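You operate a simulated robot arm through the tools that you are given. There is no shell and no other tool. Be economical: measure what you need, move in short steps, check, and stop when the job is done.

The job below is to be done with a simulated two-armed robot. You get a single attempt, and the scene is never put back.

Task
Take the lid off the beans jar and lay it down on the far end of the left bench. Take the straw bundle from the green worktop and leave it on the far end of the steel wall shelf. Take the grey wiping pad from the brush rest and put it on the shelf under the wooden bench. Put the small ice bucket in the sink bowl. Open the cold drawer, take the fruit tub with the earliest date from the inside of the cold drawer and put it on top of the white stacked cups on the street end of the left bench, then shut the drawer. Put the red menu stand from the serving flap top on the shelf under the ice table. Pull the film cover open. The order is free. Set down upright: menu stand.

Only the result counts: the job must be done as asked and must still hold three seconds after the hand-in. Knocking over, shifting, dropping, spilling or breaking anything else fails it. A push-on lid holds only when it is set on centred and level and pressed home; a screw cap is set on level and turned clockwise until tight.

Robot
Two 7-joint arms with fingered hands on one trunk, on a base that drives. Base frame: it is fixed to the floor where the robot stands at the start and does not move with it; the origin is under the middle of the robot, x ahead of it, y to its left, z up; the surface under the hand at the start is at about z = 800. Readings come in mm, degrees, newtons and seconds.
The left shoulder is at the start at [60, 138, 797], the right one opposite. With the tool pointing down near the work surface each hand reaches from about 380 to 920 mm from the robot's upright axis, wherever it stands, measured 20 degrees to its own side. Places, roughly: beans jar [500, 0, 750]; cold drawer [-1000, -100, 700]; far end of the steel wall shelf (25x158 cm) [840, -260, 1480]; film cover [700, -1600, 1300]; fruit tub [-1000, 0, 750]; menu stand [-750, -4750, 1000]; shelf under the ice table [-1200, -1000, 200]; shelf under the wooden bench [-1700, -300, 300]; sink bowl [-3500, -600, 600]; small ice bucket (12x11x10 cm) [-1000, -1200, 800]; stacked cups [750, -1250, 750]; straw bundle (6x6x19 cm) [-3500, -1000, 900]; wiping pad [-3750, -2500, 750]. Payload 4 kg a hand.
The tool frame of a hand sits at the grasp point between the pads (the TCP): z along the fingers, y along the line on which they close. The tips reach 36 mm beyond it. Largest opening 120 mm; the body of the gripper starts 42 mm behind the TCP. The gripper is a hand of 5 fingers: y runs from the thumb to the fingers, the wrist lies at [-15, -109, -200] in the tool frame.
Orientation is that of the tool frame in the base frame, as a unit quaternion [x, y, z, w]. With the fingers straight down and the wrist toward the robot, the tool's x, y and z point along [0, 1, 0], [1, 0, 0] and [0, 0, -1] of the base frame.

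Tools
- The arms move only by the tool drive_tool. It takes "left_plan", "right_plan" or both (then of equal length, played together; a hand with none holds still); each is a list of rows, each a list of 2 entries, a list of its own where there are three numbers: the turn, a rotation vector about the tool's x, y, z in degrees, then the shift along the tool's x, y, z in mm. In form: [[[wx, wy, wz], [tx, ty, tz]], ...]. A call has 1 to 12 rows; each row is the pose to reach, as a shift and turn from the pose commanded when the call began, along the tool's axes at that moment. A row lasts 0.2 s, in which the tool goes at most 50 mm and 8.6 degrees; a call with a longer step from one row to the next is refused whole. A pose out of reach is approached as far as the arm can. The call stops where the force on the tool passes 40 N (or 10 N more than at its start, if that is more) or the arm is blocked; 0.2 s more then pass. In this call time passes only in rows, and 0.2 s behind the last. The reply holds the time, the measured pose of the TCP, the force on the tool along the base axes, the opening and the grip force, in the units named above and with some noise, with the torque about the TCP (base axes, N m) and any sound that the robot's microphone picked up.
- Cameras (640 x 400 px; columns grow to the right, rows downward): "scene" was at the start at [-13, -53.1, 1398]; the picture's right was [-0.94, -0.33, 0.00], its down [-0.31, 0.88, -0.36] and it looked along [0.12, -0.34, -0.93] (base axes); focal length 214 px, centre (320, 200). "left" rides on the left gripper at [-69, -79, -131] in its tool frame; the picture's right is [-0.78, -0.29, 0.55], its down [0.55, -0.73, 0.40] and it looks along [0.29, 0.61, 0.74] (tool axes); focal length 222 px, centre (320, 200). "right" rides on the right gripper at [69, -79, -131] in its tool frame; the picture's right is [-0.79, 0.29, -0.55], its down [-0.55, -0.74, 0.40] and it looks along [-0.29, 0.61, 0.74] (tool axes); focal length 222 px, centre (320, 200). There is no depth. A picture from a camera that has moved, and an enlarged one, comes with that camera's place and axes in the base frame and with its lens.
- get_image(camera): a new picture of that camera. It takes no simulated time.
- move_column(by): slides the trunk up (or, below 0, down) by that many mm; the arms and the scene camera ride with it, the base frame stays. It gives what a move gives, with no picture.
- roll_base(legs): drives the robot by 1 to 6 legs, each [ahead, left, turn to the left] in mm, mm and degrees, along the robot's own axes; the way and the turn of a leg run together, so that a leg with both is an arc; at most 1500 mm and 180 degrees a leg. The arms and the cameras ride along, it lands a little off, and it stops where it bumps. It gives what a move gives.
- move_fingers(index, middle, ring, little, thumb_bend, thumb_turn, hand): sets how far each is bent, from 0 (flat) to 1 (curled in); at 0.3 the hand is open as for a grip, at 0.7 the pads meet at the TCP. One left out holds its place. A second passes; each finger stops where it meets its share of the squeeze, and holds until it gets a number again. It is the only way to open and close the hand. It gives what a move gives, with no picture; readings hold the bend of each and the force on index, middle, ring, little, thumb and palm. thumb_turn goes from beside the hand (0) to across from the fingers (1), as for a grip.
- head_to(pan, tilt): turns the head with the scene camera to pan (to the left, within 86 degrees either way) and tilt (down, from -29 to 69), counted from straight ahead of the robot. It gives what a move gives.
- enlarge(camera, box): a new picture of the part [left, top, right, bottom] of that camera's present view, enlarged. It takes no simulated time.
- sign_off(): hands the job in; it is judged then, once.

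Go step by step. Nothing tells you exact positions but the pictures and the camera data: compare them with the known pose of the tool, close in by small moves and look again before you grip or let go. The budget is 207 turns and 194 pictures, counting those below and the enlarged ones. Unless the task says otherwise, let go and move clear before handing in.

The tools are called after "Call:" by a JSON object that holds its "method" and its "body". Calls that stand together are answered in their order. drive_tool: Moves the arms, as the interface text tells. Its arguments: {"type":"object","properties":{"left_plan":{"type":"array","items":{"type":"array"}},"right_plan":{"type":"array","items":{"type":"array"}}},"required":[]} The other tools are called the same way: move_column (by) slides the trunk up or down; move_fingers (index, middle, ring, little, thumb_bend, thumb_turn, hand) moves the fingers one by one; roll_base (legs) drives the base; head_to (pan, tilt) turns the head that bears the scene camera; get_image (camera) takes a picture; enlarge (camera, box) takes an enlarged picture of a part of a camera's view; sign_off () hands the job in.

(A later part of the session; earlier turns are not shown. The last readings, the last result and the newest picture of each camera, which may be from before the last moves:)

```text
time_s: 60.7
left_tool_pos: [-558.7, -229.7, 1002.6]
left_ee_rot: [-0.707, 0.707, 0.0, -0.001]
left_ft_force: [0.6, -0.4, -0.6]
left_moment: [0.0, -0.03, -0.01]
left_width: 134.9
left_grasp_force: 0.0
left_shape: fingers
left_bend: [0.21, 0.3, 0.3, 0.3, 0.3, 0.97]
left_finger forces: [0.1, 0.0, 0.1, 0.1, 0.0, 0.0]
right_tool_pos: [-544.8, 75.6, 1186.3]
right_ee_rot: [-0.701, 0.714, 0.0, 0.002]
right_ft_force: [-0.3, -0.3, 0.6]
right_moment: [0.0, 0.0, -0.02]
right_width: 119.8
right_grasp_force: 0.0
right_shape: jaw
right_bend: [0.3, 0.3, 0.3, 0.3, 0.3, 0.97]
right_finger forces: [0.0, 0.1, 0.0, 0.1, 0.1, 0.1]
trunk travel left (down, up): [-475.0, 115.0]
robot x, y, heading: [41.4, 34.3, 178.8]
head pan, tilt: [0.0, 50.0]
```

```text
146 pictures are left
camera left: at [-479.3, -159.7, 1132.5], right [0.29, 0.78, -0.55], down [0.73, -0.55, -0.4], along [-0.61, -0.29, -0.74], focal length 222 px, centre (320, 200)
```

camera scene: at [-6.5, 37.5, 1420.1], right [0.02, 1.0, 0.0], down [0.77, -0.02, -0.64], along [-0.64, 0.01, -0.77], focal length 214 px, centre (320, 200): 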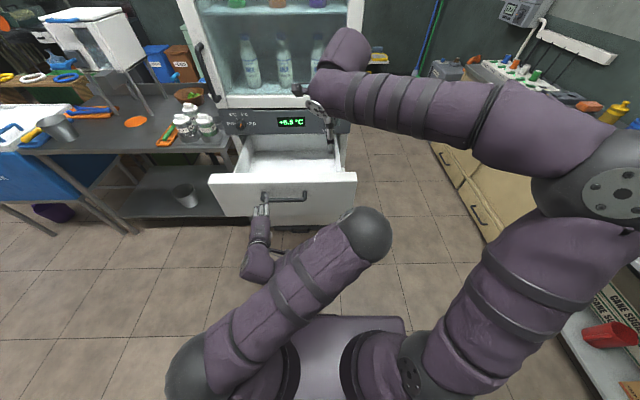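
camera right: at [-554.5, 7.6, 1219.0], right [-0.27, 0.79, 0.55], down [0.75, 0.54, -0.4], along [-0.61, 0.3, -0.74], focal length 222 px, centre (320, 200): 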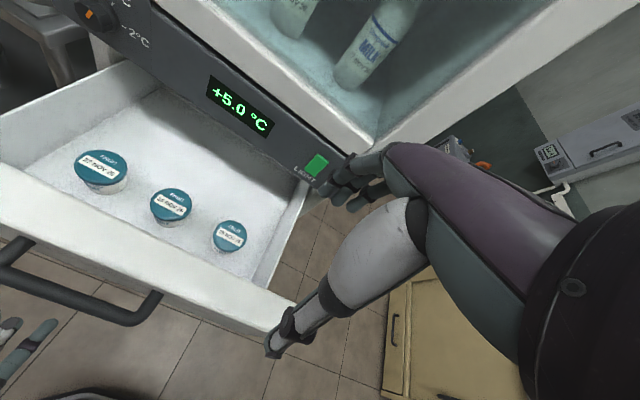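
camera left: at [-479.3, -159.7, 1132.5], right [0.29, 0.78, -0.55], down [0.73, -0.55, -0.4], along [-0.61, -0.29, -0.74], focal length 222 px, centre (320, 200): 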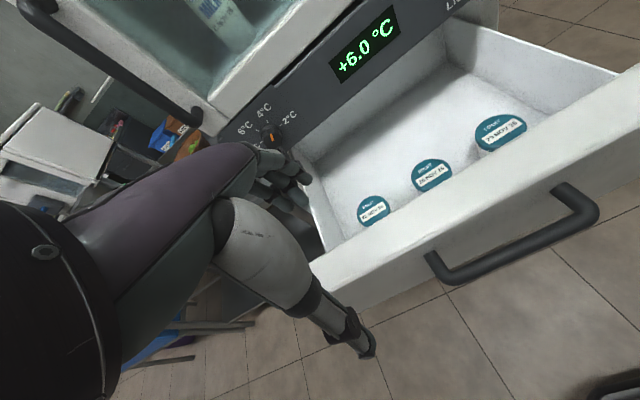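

The 22 NOV tub now is near (-718, -222, 715), close to the drawer's left wall; the right hand suits it better. I tuck the left arm and shift the base left.

Call:
{"method": "drive_tool", "body": {"left_plan": [[[0, 0, 0], [0, -25, -35]], [[0, 0, 0], [0, -55, -65]], [[0, 0, 0], [0, -90, -90]], [[0, 0, 0], [0, -130, -100]], [[0, 0, 0], [0, -170, -100]]]}}

Call:
{"method": "roll_base", "body": {"legs": [[0, 230, 0]]}}

Call:
{"method": "get_image", "body": {"camera": "right"}}

```text
time_s: 61.9
left_tool_pos: [-389.4, -228.0, 1101.4]
left_ee_rot: [-0.706, 0.708, 0.002, -0.001]
left_ft_force: [0.4, 0.3, -0.3]
left_moment: [-0.01, 0.0, 0.0]
left_width: 134.7
left_grasp_force: 0.0
left_shape: fingers
left_bend: [0.21, 0.3, 0.3, 0.3, 0.3, 0.97]
left_finger forces: [0.0, 0.0, 0.0, 0.0, 0.0, 0.0]
right_tool_pos: [-545.8, 77.3, 1186.7]
right_ee_rot: [-0.701, 0.714, -0.001, 0.001]
right_ft_force: [0.4, 0.0, 0.8]
right_moment: [0.0, 0.01, 0.0]
right_width: 120.0
right_grasp_force: 0.1
right_shape: jaw
right_bend: [0.3, 0.3, 0.3, 0.3, 0.3, 0.97]
right_finger forces: [0.1, 0.0, 0.0, 0.1, 0.0, 0.0]
trunk travel left (down, up): [-475.0, 115.0]
robot x, y, heading: [39.5, 36.1, 178.6]
head pan, tilt: [0.0, 50.0]
```

```text
time_s: 63.6
left_tool_pos: [-392.4, -460.3, 1102.4]
left_ee_rot: [0.708, -0.706, 0.0, 0.0]
left_ft_force: [-0.6, 0.3, -0.8]
left_moment: [0.06, 0.02, 0.0]
left_width: 134.7
left_grasp_force: 0.0
left_shape: fingers
left_bend: [0.21, 0.3, 0.3, 0.3, 0.3, 0.97]
left_finger forces: [0.0, 0.0, 0.1, 0.0, 0.0, 0.0]
right_tool_pos: [-549.0, -157.3, 1186.5]
right_ee_rot: [-0.703, 0.712, 0.0, 0.001]
right_ft_force: [-0.1, -0.6, -0.2]
right_moment: [0.06, -0.02, -0.01]
right_width: 119.7
right_grasp_force: 0.1
right_shape: jaw
right_bend: [0.3, 0.3, 0.3, 0.3, 0.3, 0.97]
right_finger forces: [0.1, 0.1, 0.0, 0.1, 0.1, 0.0]
trunk travel left (down, up): [-475.0, 115.0]
robot x, y, heading: [38.8, -192.0, 179.3]
head pan, tilt: [0.0, 50.0]
```

```text
145 pictures are left
camera right: at [-471.5, -226.6, 1317.3], right [-0.28, 0.79, 0.55], down [0.74, 0.54, -0.39], along [-0.61, 0.3, -0.74], focal length 222 px, centre (320, 200)
```

right: 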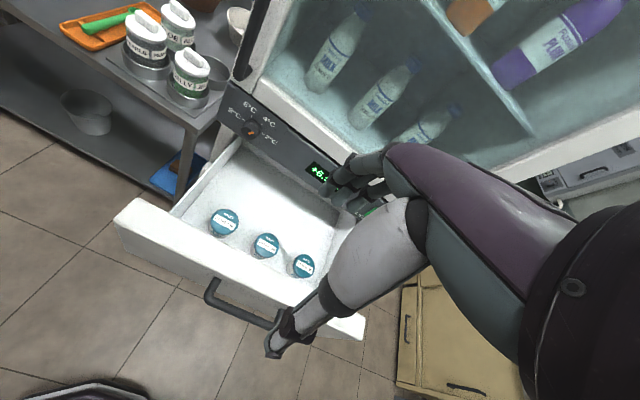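

All views agree: tub at (-719, -221, 715). I move the right hand above it.

Call:
{"method": "drive_tool", "body": {"right_plan": [[[0, 0, 0], [13, 34, 20]], [[0, 0, 0], [26, 68, 45]], [[0, 0, 0], [39, 102, 75]], [[0, 0, 0], [52, 136, 105]], [[0, 0, 0], [62, 170, 135]], [[0, 0, 0], [62, 170, 180]], [[0, 0, 0], [62, 170, 225]], [[0, 0, 0], [62, 170, 270]], [[0, 0, 0], [62, 170, 315]], [[0, 0, 0], [62, 170, 360]]]}}

Call:
{"method": "get_image", "body": {"camera": "right"}}

```text
time_s: 65.8
left_tool_pos: [-393.2, -460.1, 1101.5]
left_ee_rot: [0.708, -0.706, -0.001, 0.0]
left_ft_force: [-0.1, -0.3, 0.4]
left_moment: [0.0, -0.04, 0.01]
left_width: 134.7
left_grasp_force: 0.0
left_shape: fingers
left_bend: [0.21, 0.3, 0.3, 0.3, 0.3, 0.97]
left_finger forces: [0.0, 0.0, 0.0, 0.0, 0.1, 0.0]
right_tool_pos: [-719.8, -213.2, 827.4]
right_ee_rot: [-0.703, 0.712, -0.001, 0.001]
right_ft_force: [-1.0, 0.0, 1.0]
right_moment: [-0.01, -0.02, 0.04]
right_width: 120.2
right_grasp_force: 0.0
right_shape: jaw
right_bend: [0.3, 0.3, 0.3, 0.3, 0.3, 0.97]
right_finger forces: [0.1, 0.1, 0.0, 0.0, 0.0, 0.1]
trunk travel left (down, up): [-475.0, 115.0]
robot x, y, heading: [35.6, -192.5, 179.0]
head pan, tilt: [0.0, 50.0]
```

```text
144 pictures are left
camera right: at [-642.1, -283.3, 957.8], right [-0.28, 0.79, 0.55], down [0.74, 0.54, -0.4], along [-0.61, 0.3, -0.74], focal length 222 px, centre (320, 200)
```

right: 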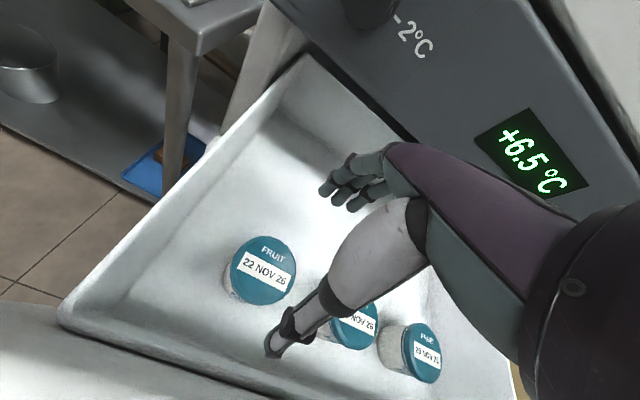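

Tub directly below at (-716, -219). I descend with the tub between the fingers.

Call:
{"method": "drive_tool", "body": {"right_plan": [[[0, 0, 0], [6, -3, 30]], [[0, 0, 0], [6, -3, 60]], [[0, 0, 0], [6, -3, 85]]]}}

Call:
{"method": "get_image", "body": {"camera": "right"}}

```text
time_s: 66.6
left_tool_pos: [-393.5, -458.9, 1101.4]
left_ee_rot: [0.708, -0.706, 0.0, 0.001]
left_ft_force: [-0.2, 0.2, 0.1]
left_moment: [-0.02, -0.01, -0.01]
left_width: 134.8
left_grasp_force: 0.1
left_shape: fingers
left_bend: [0.21, 0.3, 0.3, 0.3, 0.3, 0.97]
left_finger forces: [0.0, 0.0, 0.0, 0.0, 0.1, 0.1]
right_tool_pos: [-718.0, -220.3, 741.3]
right_ee_rot: [-0.702, 0.712, -0.001, 0.002]
right_ft_force: [0.0, 0.1, -0.4]
right_moment: [0.02, 0.04, 0.05]
right_width: 120.1
right_grasp_force: 0.1
right_shape: jaw
right_bend: [0.3, 0.3, 0.3, 0.3, 0.3, 0.97]
right_finger forces: [0.0, 0.0, 0.1, 0.0, 0.0, 0.1]
trunk travel left (down, up): [-475.0, 115.0]
robot x, y, heading: [35.9, -195.8, 179.0]
head pan, tilt: [0.0, 50.0]
```

```text
143 pictures are left
camera right: at [-640.6, -289.8, 871.1], right [-0.28, 0.79, 0.55], down [0.74, 0.54, -0.39], along [-0.61, 0.3, -0.74], focal length 222 px, centre (320, 200)
```

right: 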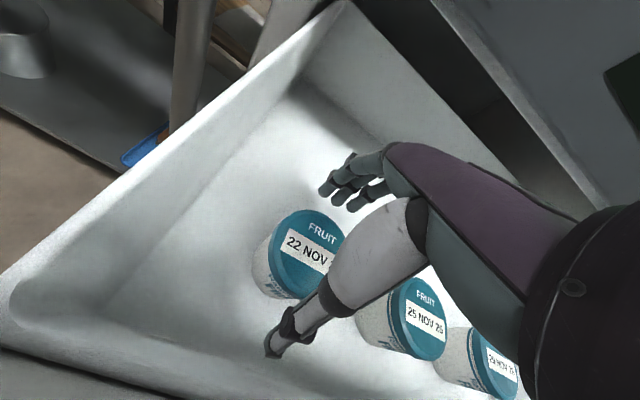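

Centred well. A little lower, then grip gently.

Call:
{"method": "drive_tool", "body": {"right_plan": [[[0, 0, 0], [0, 0, 15]], [[0, 0, 0], [0, 0, 30]]]}}

Call:
{"method": "move_fingers", "body": {"hand": "right", "index": 0.55, "middle": 0.55, "ring": 0.5, "little": 0.4, "thumb_bend": 0.55}}

Call:
{"method": "get_image", "body": {"camera": "right"}}

```text
time_s: 67.2
left_tool_pos: [-388.2, -457.8, 1104.0]
left_ee_rot: [0.708, -0.706, -0.002, 0.002]
left_ft_force: [-0.7, 0.8, -0.7]
left_moment: [0.0, -0.04, 0.0]
left_width: 134.9
left_grasp_force: 0.0
left_shape: fingers
left_bend: [0.21, 0.3, 0.3, 0.3, 0.3, 0.97]
left_finger forces: [0.0, 0.1, 0.0, 0.1, 0.0, 0.0]
right_tool_pos: [-721.0, -219.8, 728.0]
right_ee_rot: [-0.702, 0.712, 0.006, -0.008]
right_ft_force: [0.1, -0.6, 0.1]
right_moment: [-0.01, -0.03, 0.01]
right_width: 120.1
right_grasp_force: 0.1
right_shape: jaw
right_bend: [0.3, 0.3, 0.3, 0.3, 0.3, 0.97]
right_finger forces: [0.0, 0.1, 0.0, 0.0, 0.0, 0.0]
trunk travel left (down, up): [-475.0, 115.0]
robot x, y, heading: [38.5, -198.2, 179.2]
head pan, tilt: [0.0, 50.0]
```

```text
time_s: 68.2
left_tool_pos: [-387.3, -458.1, 1104.3]
left_ee_rot: [0.709, -0.706, -0.002, 0.004]
left_ft_force: [0.0, 0.3, 0.3]
left_moment: [-0.02, -0.05, -0.01]
left_width: 134.8
left_grasp_force: 0.1
left_shape: fingers
left_bend: [0.21, 0.3, 0.3, 0.3, 0.3, 0.97]
left_finger forces: [0.1, 0.0, 0.1, 0.0, 0.1, 0.0]
right_tool_pos: [-721.6, -219.9, 726.4]
right_ee_rot: [-0.701, 0.713, 0.005, -0.01]
right_ft_force: [-0.9, 0.6, 1.2]
right_moment: [0.02, 0.17, 0.0]
right_width: 58.7
right_grasp_force: 7.2
right_shape: fingers
right_bend: [0.51, 0.52, 0.5, 0.4, 0.52, 0.97]
right_finger forces: [3.8, 3.3, 0.0, 0.0, 6.6, 0.0]
trunk travel left (down, up): [-475.0, 115.0]
robot x, y, heading: [36.4, -189.7, 179.3]
head pan, tilt: [0.0, 50.0]
```

```text
142 pictures are left
camera right: at [-640.7, -289.3, 856.8], right [-0.27, 0.79, 0.55], down [0.73, 0.54, -0.42], along [-0.62, 0.29, -0.73], focal length 222 px, centre (320, 200)
```

right: 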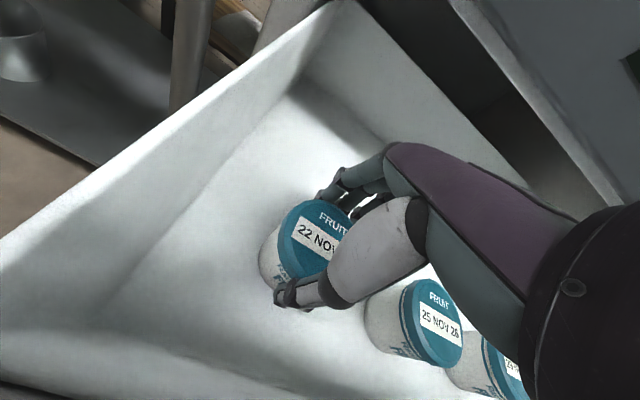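

The tub is held (forearm is close to the drawer front, so no lower). I firm up a bit and lift.

Call:
{"method": "move_fingers", "body": {"hand": "right", "index": 0.6, "middle": 0.6, "thumb_bend": 0.58}}

Call:
{"method": "drive_tool", "body": {"right_plan": [[[0, 0, 0], [0, 0, -15]], [[0, 0, 0], [0, 0, -35]], [[0, 0, 0], [0, 0, -65]]]}}

Call:
{"method": "get_image", "body": {"camera": "right"}}

```text
time_s: 69.2
left_tool_pos: [-387.3, -458.8, 1104.6]
left_ee_rot: [0.708, -0.707, -0.001, 0.003]
left_ft_force: [0.6, -1.3, -0.4]
left_moment: [0.02, 0.02, -0.01]
left_width: 134.8
left_grasp_force: 0.1
left_shape: fingers
left_bend: [0.21, 0.3, 0.3, 0.3, 0.3, 0.97]
left_finger forces: [0.0, 0.0, 0.0, 0.0, 0.1, 0.0]
right_tool_pos: [-720.6, -219.5, 726.8]
right_ee_rot: [-0.702, 0.712, 0.005, -0.01]
right_ft_force: [-1.2, 0.1, 3.1]
right_moment: [0.03, 0.23, 0.02]
right_width: 57.6
right_grasp_force: 12.3
right_shape: fingers
right_bend: [0.54, 0.55, 0.5, 0.4, 0.53, 0.97]
right_finger forces: [6.6, 5.9, 0.0, 0.0, 11.8, 0.1]
trunk travel left (down, up): [-475.0, 115.0]
robot x, y, heading: [41.4, -194.9, 179.1]
head pan, tilt: [0.0, 50.0]
```

```text
time_s: 70.0
left_tool_pos: [-392.7, -458.4, 1102.8]
left_ee_rot: [0.708, -0.707, 0.0, 0.001]
left_ft_force: [-0.3, -0.4, 0.2]
left_moment: [-0.04, 0.01, 0.02]
left_width: 134.7
left_grasp_force: 0.3
left_shape: fingers
left_bend: [0.21, 0.3, 0.3, 0.3, 0.3, 0.97]
left_finger forces: [0.1, 0.0, 0.1, 0.0, 0.0, 0.0]
right_tool_pos: [-713.2, -218.9, 774.0]
right_ee_rot: [-0.702, 0.712, -0.002, 0.004]
right_ft_force: [-0.1, 0.3, -2.7]
right_moment: [-0.03, 0.0, 0.02]
right_width: 57.4
right_grasp_force: 11.9
right_shape: fingers
right_bend: [0.54, 0.55, 0.5, 0.4, 0.53, 0.97]
right_finger forces: [6.5, 5.6, 0.0, 0.0, 11.6, 0.1]
trunk travel left (down, up): [-475.0, 115.0]
robot x, y, heading: [36.1, -191.5, 179.0]
head pan, tilt: [0.0, 50.0]
```

```text
141 pictures are left
camera right: at [-636.5, -289.6, 904.6], right [-0.28, 0.79, 0.55], down [0.75, 0.54, -0.39], along [-0.6, 0.3, -0.74], focal length 222 px, centre (320, 200)
```

right: 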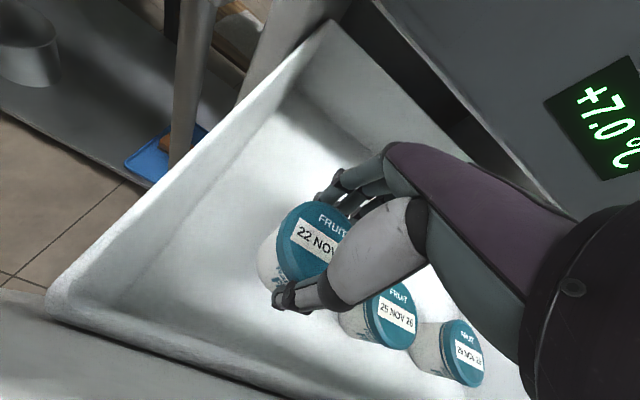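

The tub is up. I lift it well above the cabinet's drawer and retract.

Call:
{"method": "drive_tool", "body": {"right_plan": [[[0, 0, 0], [0, 0, -45]], [[0, 0, 0], [0, 0, -90]], [[0, 0, 0], [0, -5, -135]], [[0, 0, 0], [0, -15, -180]], [[0, 0, 0], [-5, -35, -220]], [[0, 0, 0], [-15, -65, -255]], [[0, 0, 0], [-25, -100, -285]], [[0, 0, 0], [-40, -140, -300]], [[0, 0, 0], [-60, -180, -305]], [[0, 0, 0], [-85, -220, -305]], [[0, 0, 0], [-110, -250, -305]]]}}

Call:
{"method": "head_to", "body": {"pan": 0, "tilt": 45}}

Call:
{"method": "get_image", "body": {"camera": "scene"}}

```text
time_s: 72.4
left_tool_pos: [-392.3, -458.2, 1102.6]
left_ee_rot: [0.708, -0.706, -0.001, 0.002]
left_ft_force: [-0.4, 0.1, -0.2]
left_moment: [-0.02, 0.04, 0.0]
left_width: 134.8
left_grasp_force: 0.0
left_shape: fingers
left_bend: [0.21, 0.3, 0.3, 0.3, 0.3, 0.97]
left_finger forces: [0.0, 0.0, 0.0, 0.1, 0.0, 0.0]
right_tool_pos: [-461.9, -113.8, 1084.1]
right_ee_rot: [-0.702, 0.712, -0.001, 0.002]
right_ft_force: [-0.8, 1.1, -2.3]
right_moment: [0.01, 0.02, -0.04]
right_width: 57.8
right_grasp_force: 11.5
right_shape: fingers
right_bend: [0.54, 0.56, 0.5, 0.4, 0.53, 0.97]
right_finger forces: [6.4, 5.4, 0.1, 0.0, 11.5, 0.1]
trunk travel left (down, up): [-475.0, 115.0]
robot x, y, heading: [35.5, -191.5, 178.9]
head pan, tilt: [0.0, 50.0]
```

```text
time_s: 73.1
left_tool_pos: [-394.0, -458.0, 1102.3]
left_ee_rot: [0.708, -0.706, 0.001, 0.001]
left_ft_force: [0.5, -0.9, -0.6]
left_moment: [-0.01, -0.01, -0.01]
left_width: 134.9
left_grasp_force: 0.2
left_shape: fingers
left_bend: [0.21, 0.3, 0.3, 0.3, 0.3, 0.97]
left_finger forces: [0.1, 0.0, 0.0, 0.1, 0.0, 0.1]
right_tool_pos: [-465.0, -115.2, 1083.4]
right_ee_rot: [-0.702, 0.712, -0.001, 0.001]
right_ft_force: [0.3, -0.9, -1.5]
right_moment: [-0.03, 0.02, 0.04]
right_width: 57.7
right_grasp_force: 11.6
right_shape: fingers
right_bend: [0.54, 0.56, 0.5, 0.4, 0.53, 0.97]
right_finger forces: [6.5, 5.5, 0.0, 0.1, 11.7, 0.1]
trunk travel left (down, up): [-475.0, 115.0]
robot x, y, heading: [39.3, -194.7, 179.3]
head pan, tilt: [0.0, 45.0]
```

```text
140 pictures are left
camera scene: at [-16.0, -192.5, 1526.8], right [0.02, 1.0, 0.0], down [0.71, -0.01, -0.71], along [-0.71, 0.01, -0.71], focal length 214 px, centre (320, 200)
```

scene: 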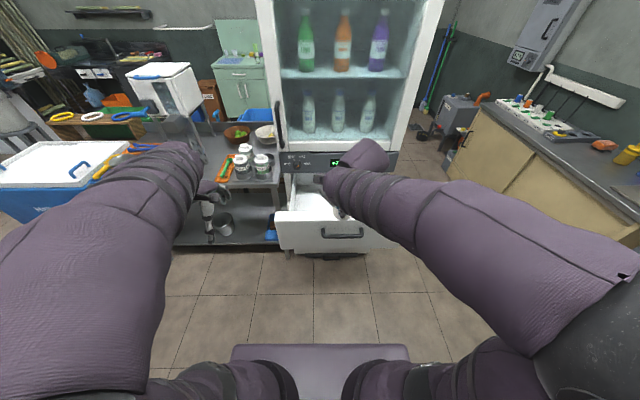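

Next I close the drawer by pushing its front panel with the left fist at y≈-235, beside the handle.

Call:
{"method": "move_fingers", "body": {"hand": "left", "index": 0.9, "middle": 0.9, "ring": 0.9, "little": 0.9, "thumb_bend": 0.8}}

Call:
{"method": "drive_tool", "body": {"left_plan": [[[0, 0, 0], [-25, 0, 35]], [[0, 0, 0], [-50, 0, 70]], [[0, 0, 0], [-75, 0, 105]], [[0, 0, 0], [-100, 0, 140]], [[0, 0, 0], [-125, 0, 175]], [[0, 0, 0], [-150, 0, 210]], [[0, 0, 0], [-175, 0, 245]], [[0, 0, 0], [-200, 0, 275]], [[0, 0, 0], [-223, 0, 305]]]}}

Call:
{"method": "get_image", "body": {"camera": "left"}}

Call:
{"method": "get_image", "body": {"camera": "scene"}}

```text
time_s: 74.1
left_tool_pos: [-393.3, -457.5, 1102.0]
left_ee_rot: [0.709, -0.705, 0.0, 0.001]
left_ft_force: [0.3, 0.4, 0.0]
left_moment: [0.02, 0.05, -0.02]
left_width: 0.1
left_grasp_force: 0.0
left_shape: fingers
left_bend: [0.66, 0.9, 0.9, 0.9, 0.77, 0.97]
left_finger forces: [0.0, 0.0, 0.1, 0.0, 0.0, 0.1]
right_tool_pos: [-465.0, -114.0, 1083.5]
right_ee_rot: [-0.702, 0.712, -0.001, 0.001]
right_ft_force: [0.0, -0.4, -2.5]
right_moment: [-0.01, 0.02, 0.01]
right_width: 57.5
right_grasp_force: 11.9
right_shape: fingers
right_bend: [0.54, 0.56, 0.5, 0.4, 0.53, 0.97]
right_finger forces: [6.5, 5.5, 0.1, 0.0, 11.6, 0.1]
trunk travel left (down, up): [-475.0, 115.0]
robot x, y, heading: [35.3, -191.9, 179.1]
head pan, tilt: [0.0, 45.0]
```

```text
time_s: 76.1
left_tool_pos: [-395.7, -234.7, 796.6]
left_ee_rot: [0.709, -0.705, 0.0, 0.001]
left_ft_force: [0.5, -0.2, 0.5]
left_moment: [-0.01, 0.0, -0.01]
left_width: 0.0
left_grasp_force: 0.0
left_shape: fingers
left_bend: [0.66, 0.9, 0.9, 0.9, 0.77, 0.97]
left_finger forces: [0.0, 0.0, 0.1, 0.1, 0.0, 0.1]
right_tool_pos: [-464.0, -113.7, 1082.7]
right_ee_rot: [-0.702, 0.712, -0.002, 0.001]
right_ft_force: [-0.6, 0.0, -2.1]
right_moment: [-0.01, 0.01, 0.02]
right_width: 57.5
right_grasp_force: 11.3
right_shape: fingers
right_bend: [0.54, 0.56, 0.5, 0.4, 0.53, 0.97]
right_finger forces: [6.5, 5.5, 0.0, 0.0, 11.5, 0.1]
trunk travel left (down, up): [-475.0, 115.0]
robot x, y, heading: [35.2, -195.9, 179.1]
head pan, tilt: [0.0, 45.0]
```

```text
139 pictures are left
camera left: at [-314.9, -164.8, 926.7], right [0.29, 0.79, -0.55], down [0.74, -0.55, -0.4], along [-0.61, -0.29, -0.74], focal length 222 px, centre (320, 200)
```

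left: 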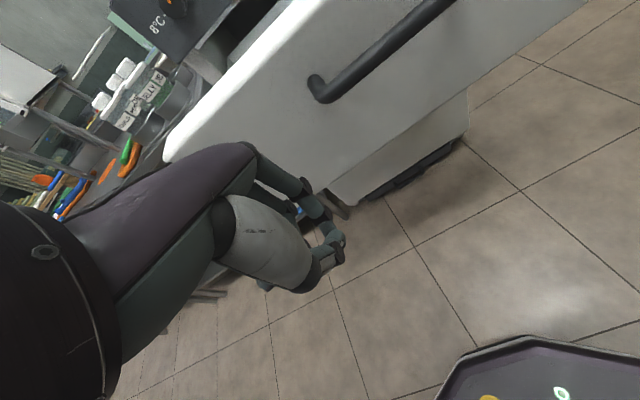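

```text
138 pictures are left
camera scene: at [-16.5, -192.1, 1526.9], right [0.02, 1.0, 0.0], down [0.71, -0.01, -0.71], along [-0.71, 0.01, -0.71], focal length 214 px, centre (320, 200)
```

scene: 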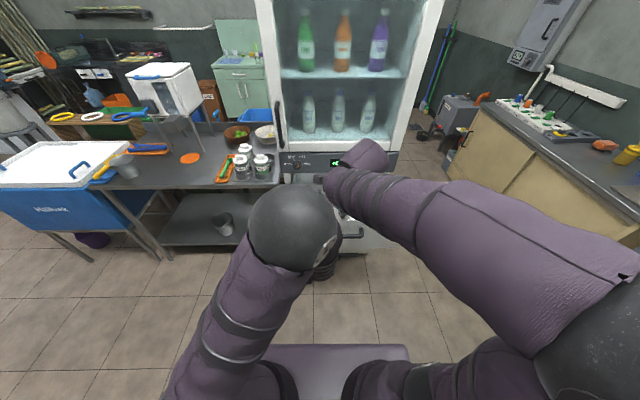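

I push the drawer forward.

Call:
{"method": "drive_tool", "body": {"left_plan": [[[0, 0, 0], [0, 35, 0]], [[0, 0, 0], [0, 65, 0]], [[0, 0, 0], [0, 95, 0]], [[0, 0, 0], [0, 125, 0]], [[0, 0, 0], [0, 150, 0]], [[0, 0, 0], [0, 175, 0]], [[0, 0, 0], [0, 200, 0]], [[0, 0, 0], [0, 225, 0]], [[0, 0, 0], [0, 250, 0]], [[0, 0, 0], [0, 275, 0]], [[0, 0, 0], [0, 300, 0]], [[0, 0, 0], [0, 325, 0]]]}}

Call:
{"method": "get_image", "body": {"camera": "left"}}

```text
time_s: 78.7
left_tool_pos: [-720.3, -237.9, 794.9]
left_ee_rot: [0.709, -0.705, 0.001, 0.0]
left_ft_force: [-0.4, -0.1, 0.3]
left_moment: [0.0, -0.03, 0.03]
left_width: 0.2
left_grasp_force: 0.0
left_shape: fingers
left_bend: [0.69, 0.9, 0.9, 0.9, 0.77, 0.97]
left_finger forces: [0.1, 0.1, 0.1, 0.0, 0.0, 0.0]
right_tool_pos: [-462.5, -116.6, 1081.5]
right_ee_rot: [-0.704, 0.71, -0.001, 0.002]
right_ft_force: [-0.6, 0.1, -1.7]
right_moment: [-0.03, 0.0, -0.01]
right_width: 57.6
right_grasp_force: 11.1
right_shape: fingers
right_bend: [0.54, 0.56, 0.5, 0.4, 0.53, 0.96]
right_finger forces: [6.4, 5.4, 0.1, 0.1, 11.1, 0.0]
trunk travel left (down, up): [-475.0, 115.0]
robot x, y, heading: [36.9, -192.4, 179.1]
head pan, tilt: [0.0, 45.0]
```

```text
137 pictures are left
camera left: at [-641.9, -168.3, 925.0], right [0.29, 0.79, -0.55], down [0.74, -0.55, -0.4], along [-0.61, -0.29, -0.74], focal length 222 px, centre (320, 200)
```

left: 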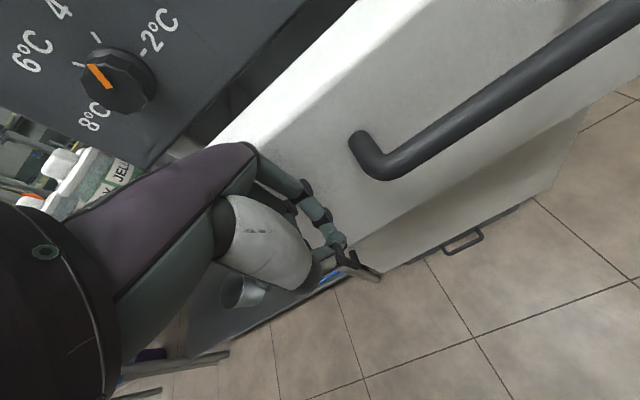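

The gap remaining is modest; I lower the fist so the hand clears the dial, then push on.

Call:
{"method": "drive_tool", "body": {"left_plan": [[[0, 0, 0], [0, -15, 0]], [[0, 0, 0], [0, -15, 40]], [[0, 0, 0], [0, -15, 80]], [[0, 0, 0], [0, 10, 80]], [[0, 0, 0], [0, 35, 80]], [[0, 0, 0], [0, 55, 80]]]}}

Call:
{"method": "get_image", "body": {"camera": "left"}}

Call:
{"method": "get_image", "body": {"camera": "scene"}}

```text
time_s: 80.1
left_tool_pos: [-775.2, -239.4, 718.0]
left_ee_rot: [0.708, -0.706, 0.0, 0.001]
left_ft_force: [-0.9, -0.4, 0.2]
left_moment: [0.04, 0.02, 0.0]
left_width: 0.0
left_grasp_force: 0.1
left_shape: fingers
left_bend: [0.69, 0.9, 0.9, 0.9, 0.77, 0.97]
left_finger forces: [0.0, 0.0, 0.1, 0.1, 0.1, 0.0]
right_tool_pos: [-465.1, -114.0, 1084.0]
right_ee_rot: [-0.702, 0.712, -0.001, 0.001]
right_ft_force: [0.0, -0.1, -2.3]
right_moment: [-0.02, 0.0, 0.0]
right_width: 57.3
right_grasp_force: 11.5
right_shape: fingers
right_bend: [0.54, 0.56, 0.5, 0.4, 0.53, 0.96]
right_finger forces: [6.4, 5.5, 0.0, 0.1, 11.1, 0.1]
trunk travel left (down, up): [-475.0, 115.0]
robot x, y, heading: [42.1, -194.4, 178.9]
head pan, tilt: [0.0, 45.0]
```

```text
136 pictures are left
camera left: at [-695.7, -168.7, 846.9], right [0.29, 0.78, -0.55], down [0.74, -0.55, -0.4], along [-0.61, -0.29, -0.73], focal length 222 px, centre (320, 200)
```

left: 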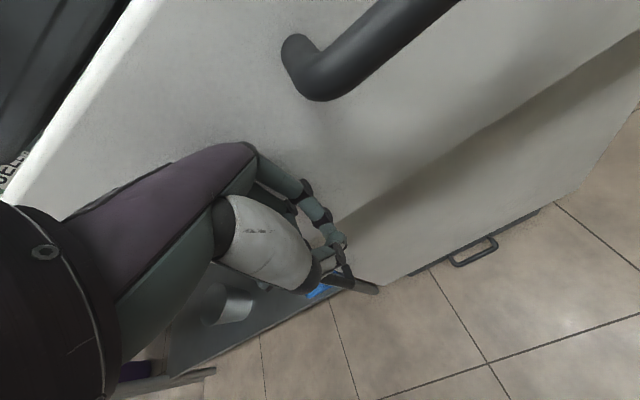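

```text
135 pictures are left
camera scene: at [-16.4, -192.7, 1526.9], right [0.02, 1.0, 0.0], down [0.71, -0.01, -0.71], along [-0.71, 0.01, -0.71], focal length 214 px, centre (320, 200)
```

scene: 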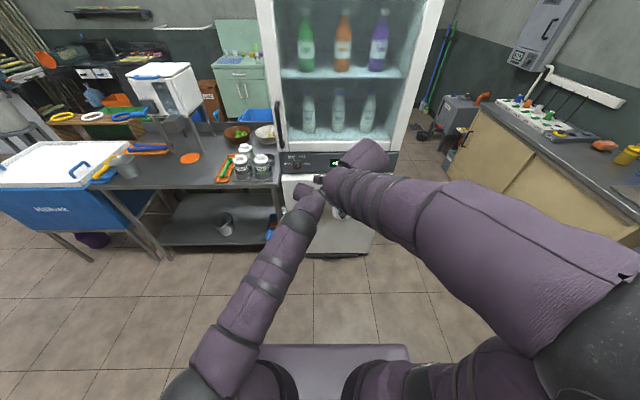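

Nearly closed; I push on until it seats.

Call:
{"method": "drive_tool", "body": {"left_plan": [[[0, 0, 0], [0, 12, 0]], [[0, 0, 0], [0, 24, 0]], [[0, 0, 0], [0, 34, 0]], [[0, 0, 0], [0, 42, 0]], [[0, 0, 0], [0, 50, 0]], [[0, 0, 0], [0, 58, 0]]]}}

Call:
{"method": "get_image", "body": {"camera": "left"}}

```text
time_s: 81.5
left_tool_pos: [-818.5, -246.9, 704.0]
left_ee_rot: [0.712, -0.702, 0.013, -0.007]
left_ft_force: [-0.2, -0.7, -0.2]
left_moment: [-0.01, 0.01, 0.02]
left_width: 0.0
left_grasp_force: 0.0
left_shape: fingers
left_bend: [0.69, 0.9, 0.9, 0.9, 0.77, 0.97]
left_finger forces: [0.0, 0.0, 0.1, 0.0, 0.1, 0.0]
left hand out of reach, approached as far as the arm can: row 6
right_tool_pos: [-464.9, -114.1, 1083.7]
right_ee_rot: [-0.702, 0.712, -0.001, 0.001]
right_ft_force: [-0.1, 0.0, -2.8]
right_moment: [-0.03, 0.02, -0.01]
right_width: 57.1
right_grasp_force: 11.6
right_shape: fingers
right_bend: [0.54, 0.56, 0.5, 0.4, 0.53, 0.96]
right_finger forces: [6.3, 5.5, 0.1, 0.0, 11.0, 0.1]
trunk travel left (down, up): [-475.0, 115.0]
robot x, y, heading: [35.6, -193.3, 179.2]
head pan, tilt: [0.0, 45.0]
```

```text
134 pictures are left
camera left: at [-744.7, -174.2, 836.1], right [0.3, 0.78, -0.55], down [0.75, -0.54, -0.37], along [-0.59, -0.3, -0.75], focal length 222 px, centre (320, 200)
```

left: 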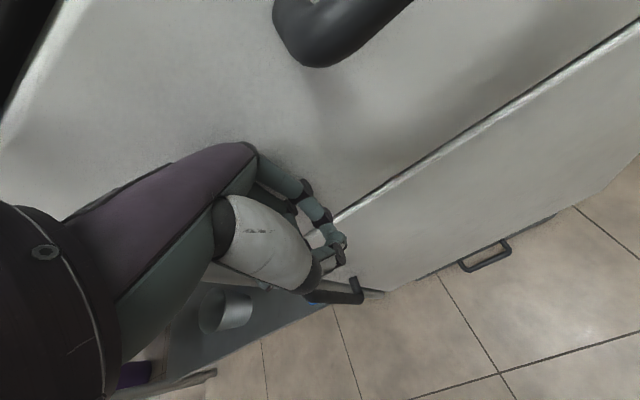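

It looks flush with the door below. I back off and check from the head camera.

Call:
{"method": "drive_tool", "body": {"left_plan": [[[0, 0, 0], [0, -40, 0]], [[0, 0, 0], [0, -85, 0]], [[0, 0, 0], [10, -130, -10]], [[0, 0, 0], [30, -175, -30]], [[0, 0, 0], [50, -220, -50]], [[0, 0, 0], [75, -260, -70]], [[0, 0, 0], [100, -300, -90]], [[0, 0, 0], [120, -340, -115]]]}}

Call:
{"method": "enlarge", "body": {"camera": "scene", "box": [240, 120, 420, 280]}}

```text
refused: row 4 steps farther than a row can; nothing moved
```

```text
2.50 times, centred on (330, 200) of scene
camera zoom: at [-16.4, -192.6, 1526.9], right [0.02, 1.0, 0.0], down [0.71, -0.01, -0.71], along [-0.71, 0.01, -0.71], focal length 536 px, centre (295, 200)
```

zoom: 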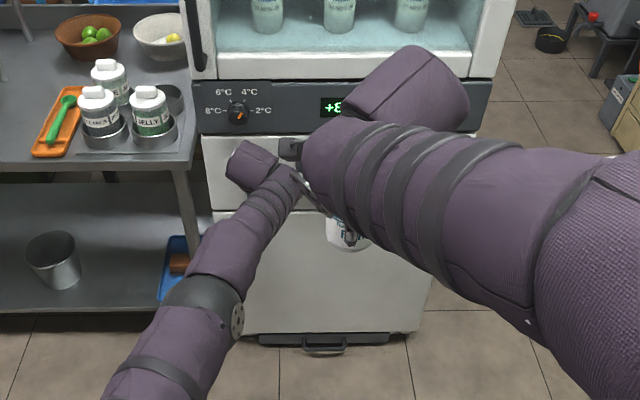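

The drawer appears shut. I withdraw the left arm with shorter steps.

Call:
{"method": "drive_tool", "body": {"left_plan": [[[0, 0, 0], [0, -40, 0]], [[0, 0, 0], [0, -80, 0]], [[0, 0, 0], [5, -120, -10]], [[0, 0, 0], [20, -155, -30]], [[0, 0, 0], [40, -190, -55]], [[0, 0, 0], [60, -225, -80]], [[0, 0, 0], [80, -255, -110]], [[0, 0, 0], [100, -285, -140]], [[0, 0, 0], [115, -315, -170]], [[0, 0, 0], [125, -345, -205]], [[0, 0, 0], [130, -375, -240]]]}}

Call:
{"method": "enlarge", "body": {"camera": "scene", "box": [240, 120, 420, 280]}}

```text
time_s: 83.9
left_tool_pos: [-456.3, -365.9, 956.6]
left_ee_rot: [0.708, -0.706, -0.001, 0.001]
left_ft_force: [-0.1, -0.4, 0.1]
left_moment: [0.03, -0.01, 0.0]
left_width: 0.0
left_grasp_force: 0.1
left_shape: fingers
left_bend: [0.69, 0.9, 0.9, 0.9, 0.77, 0.97]
left_finger forces: [0.1, 0.0, 0.0, 0.0, 0.1, 0.0]
right_tool_pos: [-463.7, -114.7, 1084.1]
right_ee_rot: [-0.702, 0.712, -0.001, 0.002]
right_ft_force: [0.0, 0.3, -2.3]
right_moment: [0.0, 0.07, 0.02]
right_width: 57.3
right_grasp_force: 11.5
right_shape: fingers
right_bend: [0.54, 0.56, 0.5, 0.4, 0.53, 0.97]
right_finger forces: [6.4, 5.4, 0.1, 0.0, 11.2, 0.1]
trunk travel left (down, up): [-475.0, 115.0]
robot x, y, heading: [39.9, -194.1, 179.1]
head pan, tilt: [0.0, 45.0]
```

```text
2.50 times, centred on (330, 200) of scene
camera zoom: at [-14.9, -192.5, 1526.9], right [0.02, 1.0, 0.0], down [0.71, -0.01, -0.71], along [-0.71, 0.01, -0.71], focal length 536 px, centre (295, 200)
```

zoom: 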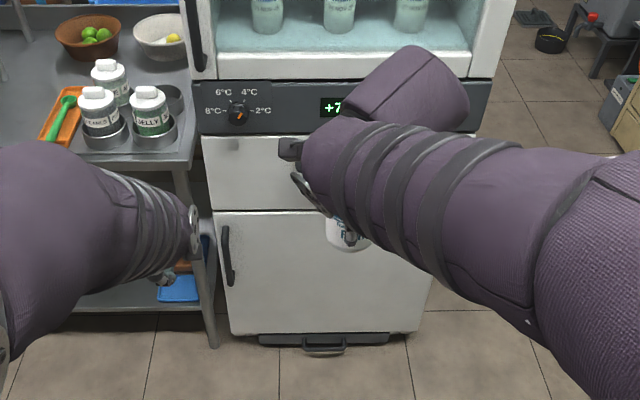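

The drawer is shut and cooling. With the tub in the right hand I move to mid-aisle and turn to face the left bench.

Call:
{"method": "roll_base", "body": {"legs": [[230, 0, 0], [0, 0, 90], [0, 0, 90]]}}

Call:
{"method": "head_to", "body": {"pan": -50, "tilt": 30}}

Call:
{"method": "get_image", "body": {"camera": "scene"}}

```text
time_s: 93.3
left_tool_pos: [298.5, -6.4, 956.1]
left_ee_rot: [0.698, 0.716, 0.001, 0.001]
left_ft_force: [-0.2, 0.9, -0.5]
left_moment: [0.05, -0.01, 0.01]
left_width: 0.0
left_grasp_force: 0.1
left_shape: fingers
left_bend: [0.69, 0.9, 0.9, 0.9, 0.77, 0.97]
left_finger forces: [0.0, 0.0, 0.0, 0.0, 0.1, 0.0]
right_tool_pos: [309.8, -257.2, 1082.5]
right_ee_rot: [0.705, 0.709, -0.001, -0.001]
right_ft_force: [0.0, 0.3, -1.5]
right_moment: [-0.05, -0.01, -0.04]
right_width: 56.8
right_grasp_force: 9.5
right_shape: fingers
right_bend: [0.55, 0.56, 0.5, 0.4, 0.53, 0.97]
right_finger forces: [5.8, 4.9, 0.0, 0.0, 9.8, 0.1]
trunk travel left (down, up): [-475.0, 115.0]
robot x, y, heading: [-195.1, -188.9, 0.2]
head pan, tilt: [0.0, 45.0]
```

```text
time_s: 94.5
left_tool_pos: [297.1, -6.3, 956.3]
left_ee_rot: [0.699, 0.715, 0.002, 0.0]
left_ft_force: [0.2, 1.1, 0.1]
left_moment: [0.03, -0.03, 0.02]
left_width: 0.0
left_grasp_force: 0.1
left_shape: fingers
left_bend: [0.69, 0.9, 0.9, 0.9, 0.77, 0.97]
left_finger forces: [0.0, 0.0, 0.0, 0.0, 0.1, 0.1]
right_tool_pos: [309.3, -257.6, 1083.1]
right_ee_rot: [0.706, 0.709, -0.001, -0.002]
right_ft_force: [0.0, -0.1, -1.8]
right_moment: [0.02, 0.01, 0.0]
right_width: 56.8
right_grasp_force: 10.4
right_shape: fingers
right_bend: [0.55, 0.56, 0.5, 0.4, 0.53, 0.97]
right_finger forces: [5.8, 4.8, 0.1, 0.1, 9.8, 0.1]
trunk travel left (down, up): [-475.0, 115.0]
robot x, y, heading: [-193.5, -187.6, 0.3]
head pan, tilt: [-50.0, 30.0]
```

```text
131 pictures are left
camera scene: at [-166.6, -258.7, 1549.5], right [-0.76, -0.65, 0.0], down [-0.32, 0.38, -0.87], along [0.56, -0.66, -0.5], focal length 214 px, centre (320, 200)
```

scene: 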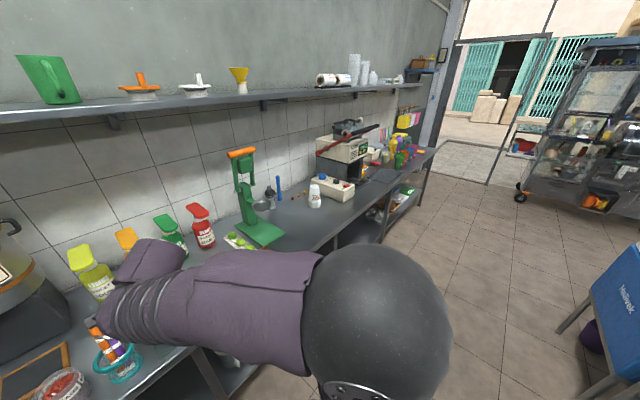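

I see the white cup stack near (700, -1210). I drive along the bench to it.

Call:
{"method": "move_fingers", "body": {"hand": "right", "index": 0.62, "middle": 0.62, "thumb_bend": 0.6}}

Call:
{"method": "roll_base", "body": {"legs": [[0, -930, 0]]}}

Call:
{"method": "head_to", "body": {"pan": -5, "tilt": 30}}

Call:
{"method": "get_image", "body": {"camera": "scene"}}

Call:
{"method": "get_image", "body": {"camera": "right"}}

```text
time_s: 95.5
left_tool_pos: [297.2, -6.8, 955.9]
left_ee_rot: [0.698, 0.716, 0.001, 0.0]
left_ft_force: [-0.2, -0.3, 0.0]
left_moment: [0.02, 0.02, 0.01]
left_width: 0.1
left_grasp_force: 0.0
left_shape: fingers
left_bend: [0.69, 0.9, 0.9, 0.9, 0.77, 0.97]
left_finger forces: [0.0, 0.1, 0.0, 0.0, 0.1, 0.0]
right_tool_pos: [309.9, -257.5, 1082.5]
right_ee_rot: [0.705, 0.709, -0.001, -0.001]
right_ft_force: [0.4, 0.3, -1.7]
right_moment: [-0.01, -0.02, 0.05]
right_width: 56.0
right_grasp_force: 14.1
right_shape: fingers
right_bend: [0.55, 0.56, 0.5, 0.4, 0.54, 0.96]
right_finger forces: [7.7, 6.9, 0.0, 0.1, 13.9, 0.0]
trunk travel left (down, up): [-475.0, 115.0]
robot x, y, heading: [-193.8, -190.5, 0.2]
head pan, tilt: [-50.0, 30.0]
```

```text
time_s: 100.4
left_tool_pos: [298.7, -944.9, 957.0]
left_ee_rot: [0.702, 0.712, 0.001, 0.0]
left_ft_force: [-0.6, 0.9, 0.1]
left_moment: [0.0, 0.0, 0.01]
left_width: 0.0
left_grasp_force: 0.1
left_shape: fingers
left_bend: [0.69, 0.9, 0.9, 0.9, 0.77, 0.97]
left_finger forces: [0.0, 0.0, 0.0, 0.0, 0.0, 0.0]
right_tool_pos: [307.9, -1197.7, 1083.1]
right_ee_rot: [0.708, 0.706, -0.001, -0.001]
right_ft_force: [-0.2, 0.1, -2.2]
right_moment: [0.02, -0.02, -0.02]
right_width: 55.9
right_grasp_force: 14.3
right_shape: fingers
right_bend: [0.55, 0.56, 0.5, 0.4, 0.54, 0.96]
right_finger forces: [7.8, 6.8, 0.1, 0.0, 14.0, 0.1]
trunk travel left (down, up): [-475.0, 115.0]
robot x, y, heading: [-194.9, -1120.3, -0.3]
head pan, tilt: [-50.0, 30.0]
```

```text
time_s: 101.5
left_tool_pos: [298.7, -944.6, 955.4]
left_ee_rot: [0.702, 0.712, 0.001, 0.0]
left_ft_force: [-0.6, 0.7, -0.4]
left_moment: [-0.03, 0.02, 0.0]
left_width: 0.0
left_grasp_force: 0.1
left_shape: fingers
left_bend: [0.69, 0.9, 0.9, 0.9, 0.77, 0.97]
left_finger forces: [0.0, 0.1, 0.0, 0.0, 0.0, 0.0]
right_tool_pos: [307.8, -1196.7, 1083.6]
right_ee_rot: [0.708, 0.706, -0.001, -0.002]
right_ft_force: [-0.2, -0.3, -2.5]
right_moment: [-0.01, -0.01, 0.04]
right_width: 55.9
right_grasp_force: 14.2
right_shape: fingers
right_bend: [0.55, 0.56, 0.5, 0.4, 0.54, 0.96]
right_finger forces: [7.8, 6.7, 0.1, 0.1, 13.9, 0.0]
trunk travel left (down, up): [-475.0, 115.0]
robot x, y, heading: [-196.5, -1121.6, -0.2]
head pan, tilt: [-5.0, 30.0]
```

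```text
130 pictures are left
camera scene: at [-135.7, -1130.9, 1549.5], right [-0.09, -1.0, 0.0], down [-0.5, 0.05, -0.87], along [0.86, -0.08, -0.5], focal length 214 px, centre (320, 200)
```

scene: 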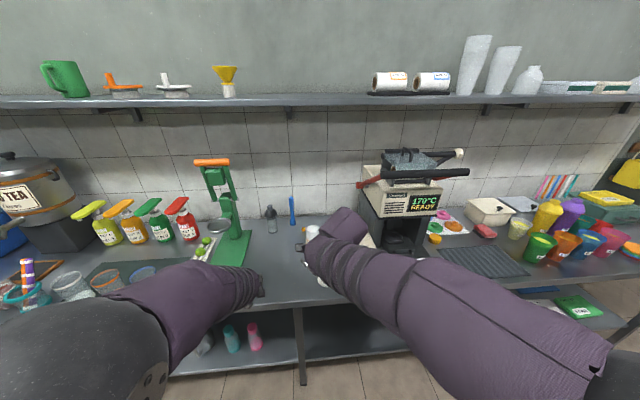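

```text
129 pictures are left
camera right: at [229.2, -1125.5, 1214.2], right [0.29, -0.79, 0.55], down [-0.74, -0.55, -0.39], along [0.61, -0.29, -0.74], focal length 222 px, centre (320, 200)
```

right: 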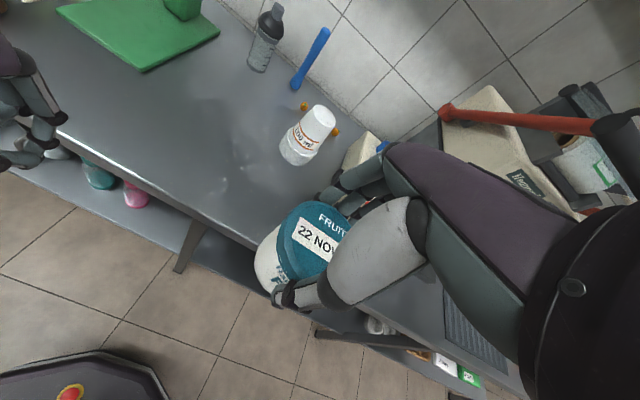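

The cup stack stands near (650, -1180) with its top around z≈925. I raise the left hand, then drive closer for a second view.

Call:
{"method": "drive_tool", "body": {"left_plan": [[[0, 0, 0], [0, -20, -40]], [[0, 0, 0], [0, -40, -80]], [[0, 0, 0], [0, -60, -120]], [[0, 0, 0], [0, -80, -160]]], "right_plan": [[[0, 0, 0], [0, 0, -15]], [[0, 0, 0], [0, 0, -30]], [[0, 0, 0], [0, 0, -40]], [[0, 0, 0], [0, 0, -40]]]}}

Call:
{"method": "roll_base", "body": {"legs": [[190, 40, 0]]}}

Call:
{"method": "get_image", "body": {"camera": "right"}}

Call:
{"method": "get_image", "body": {"camera": "scene"}}

```text
time_s: 102.5
left_tool_pos: [216.1, -944.5, 1116.1]
left_ee_rot: [0.703, 0.711, 0.001, 0.001]
left_ft_force: [0.6, -1.0, -0.3]
left_moment: [-0.01, -0.02, 0.01]
left_width: 0.0
left_grasp_force: 0.1
left_shape: fingers
left_bend: [0.69, 0.9, 0.9, 0.9, 0.77, 0.97]
left_finger forces: [0.1, 0.1, 0.0, 0.0, 0.0, 0.1]
right_tool_pos: [307.4, -1197.0, 1122.8]
right_ee_rot: [0.708, 0.706, 0.0, -0.001]
right_ft_force: [0.0, -0.6, -3.0]
right_moment: [0.0, -0.04, 0.0]
right_width: 56.1
right_grasp_force: 13.9
right_shape: fingers
right_bend: [0.55, 0.57, 0.5, 0.4, 0.54, 0.96]
right_finger forces: [7.8, 6.7, 0.1, 0.0, 13.9, 0.1]
trunk travel left (down, up): [-475.0, 115.0]
robot x, y, heading: [-196.2, -1120.0, -0.2]
head pan, tilt: [-5.0, 30.0]
```

```text
time_s: 104.0
left_tool_pos: [408.0, -904.6, 1114.6]
left_ee_rot: [0.702, 0.712, -0.001, 0.0]
left_ft_force: [-0.3, 0.5, 0.9]
left_moment: [0.0, 0.05, 0.02]
left_width: 0.0
left_grasp_force: 0.1
left_shape: fingers
left_bend: [0.69, 0.9, 0.9, 0.9, 0.77, 0.97]
left_finger forces: [0.0, 0.0, 0.0, 0.0, 0.0, 0.0]
right_tool_pos: [497.8, -1156.8, 1122.6]
right_ee_rot: [0.709, 0.706, -0.003, -0.001]
right_ft_force: [0.3, -0.1, -2.9]
right_moment: [-0.02, 0.01, 0.0]
right_width: 55.9
right_grasp_force: 14.4
right_shape: fingers
right_bend: [0.55, 0.57, 0.5, 0.4, 0.54, 0.96]
right_finger forces: [7.8, 6.8, 0.0, 0.0, 13.8, 0.0]
trunk travel left (down, up): [-475.0, 115.0]
robot x, y, heading: [-5.2, -1083.5, -0.3]
head pan, tilt: [-5.0, 30.0]
```

```text
128 pictures are left
camera right: at [419.3, -1086.3, 1253.2], right [0.29, -0.79, 0.55], down [-0.74, -0.55, -0.39], along [0.61, -0.29, -0.74], focal length 222 px, centre (320, 200)
```

right: 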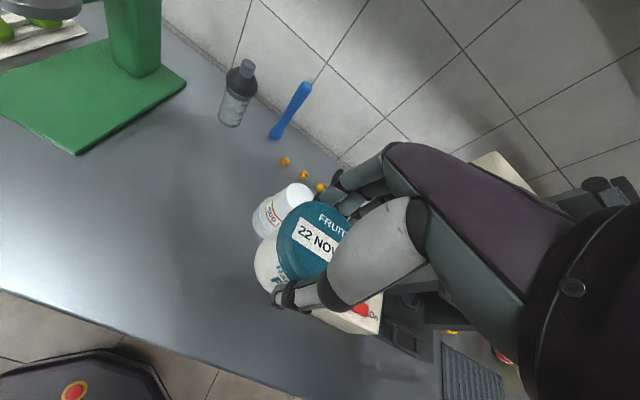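

```text
127 pictures are left
camera scene: at [54.4, -1092.1, 1549.4], right [-0.09, -1.0, 0.0], down [-0.5, 0.05, -0.87], along [0.86, -0.08, -0.5], focal length 214 px, centre (320, 200)
```

scene: 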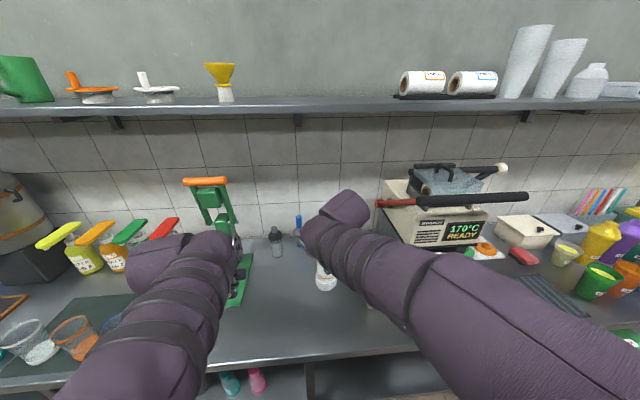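

Triangulated stack top: (675, -1167, 917). I bring the tub above it.

Call:
{"method": "drive_tool", "body": {"right_plan": [[[0, 0, 0], [-3, 40, 0]], [[0, 0, 0], [-6, 80, 0]], [[0, 0, 0], [-10, 120, 0]], [[0, 0, 0], [-10, 150, 15]], [[0, 0, 0], [-10, 175, 40]], [[0, 0, 0], [-10, 175, 70]]]}}

Call:
{"method": "get_image", "body": {"camera": "right"}}

Call:
{"method": "enlarge", "body": {"camera": "scene", "box": [260, 180, 420, 300]}}

Call:
{"method": "get_image", "body": {"camera": "left"}}

```text
time_s: 105.5
left_tool_pos: [406.2, -905.5, 1115.3]
left_ee_rot: [0.702, 0.712, 0.001, 0.0]
left_ft_force: [-0.2, 0.2, 0.6]
left_moment: [0.02, -0.02, -0.01]
left_width: 0.2
left_grasp_force: 0.1
left_shape: fingers
left_bend: [0.69, 0.9, 0.9, 0.9, 0.77, 0.97]
left_finger forces: [0.1, 0.0, 0.0, 0.0, 0.0, 0.0]
right_tool_pos: [673.4, -1168.1, 1053.6]
right_ee_rot: [0.709, 0.705, -0.001, -0.001]
right_ft_force: [-1.8, 0.3, -2.3]
right_moment: [-0.02, 0.0, 0.02]
right_width: 55.9
right_grasp_force: 14.2
right_shape: fingers
right_bend: [0.55, 0.57, 0.5, 0.4, 0.54, 0.96]
right_finger forces: [7.8, 6.7, 0.1, 0.1, 13.9, 0.1]
trunk travel left (down, up): [-475.0, 115.0]
robot x, y, heading: [-6.8, -1087.5, -0.3]
head pan, tilt: [-5.0, 30.0]
```

```text
126 pictures are left
camera right: at [594.3, -1097.7, 1183.5], right [0.29, -0.79, 0.55], down [-0.74, -0.55, -0.39], along [0.61, -0.29, -0.74], focal length 222 px, centre (320, 200)
```

right: 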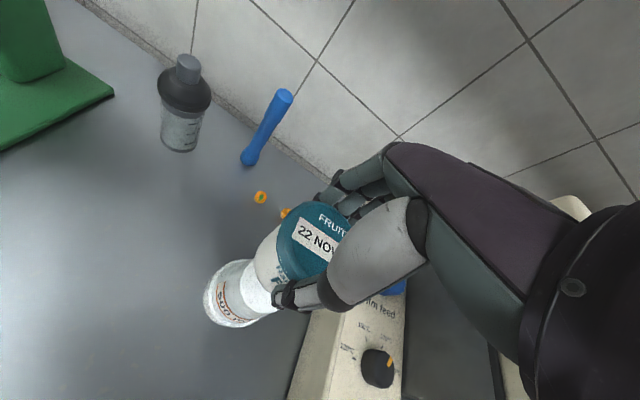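

```text
3.33 times, centred on (340, 240) of scene
camera zoom: at [53.1, -1092.3, 1549.5], right [-0.09, -1.0, 0.0], down [-0.5, 0.05, -0.87], along [0.86, -0.08, -0.5], focal length 715 px, centre (253, 67)
```

zoom: 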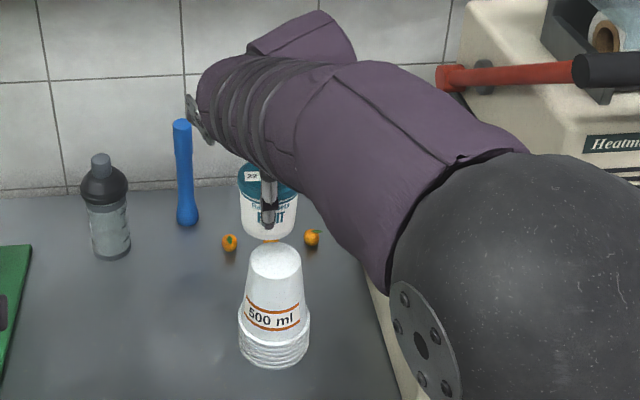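

```text
124 pictures are left
camera left: at [328.8, -975.7, 1244.9], right [-0.28, -0.79, -0.55], down [-0.74, 0.54, -0.4], along [0.61, 0.3, -0.74], focal length 222 px, centre (320, 200)
```

left: 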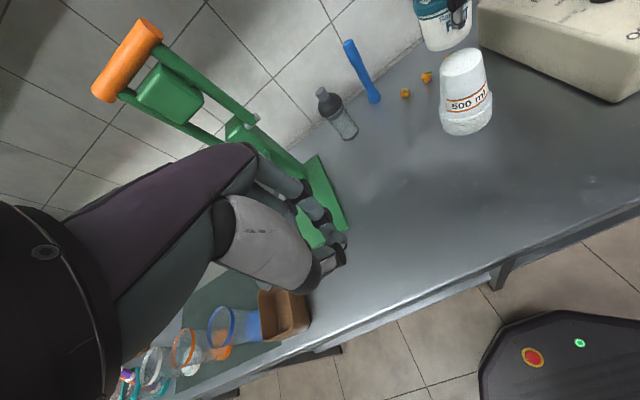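

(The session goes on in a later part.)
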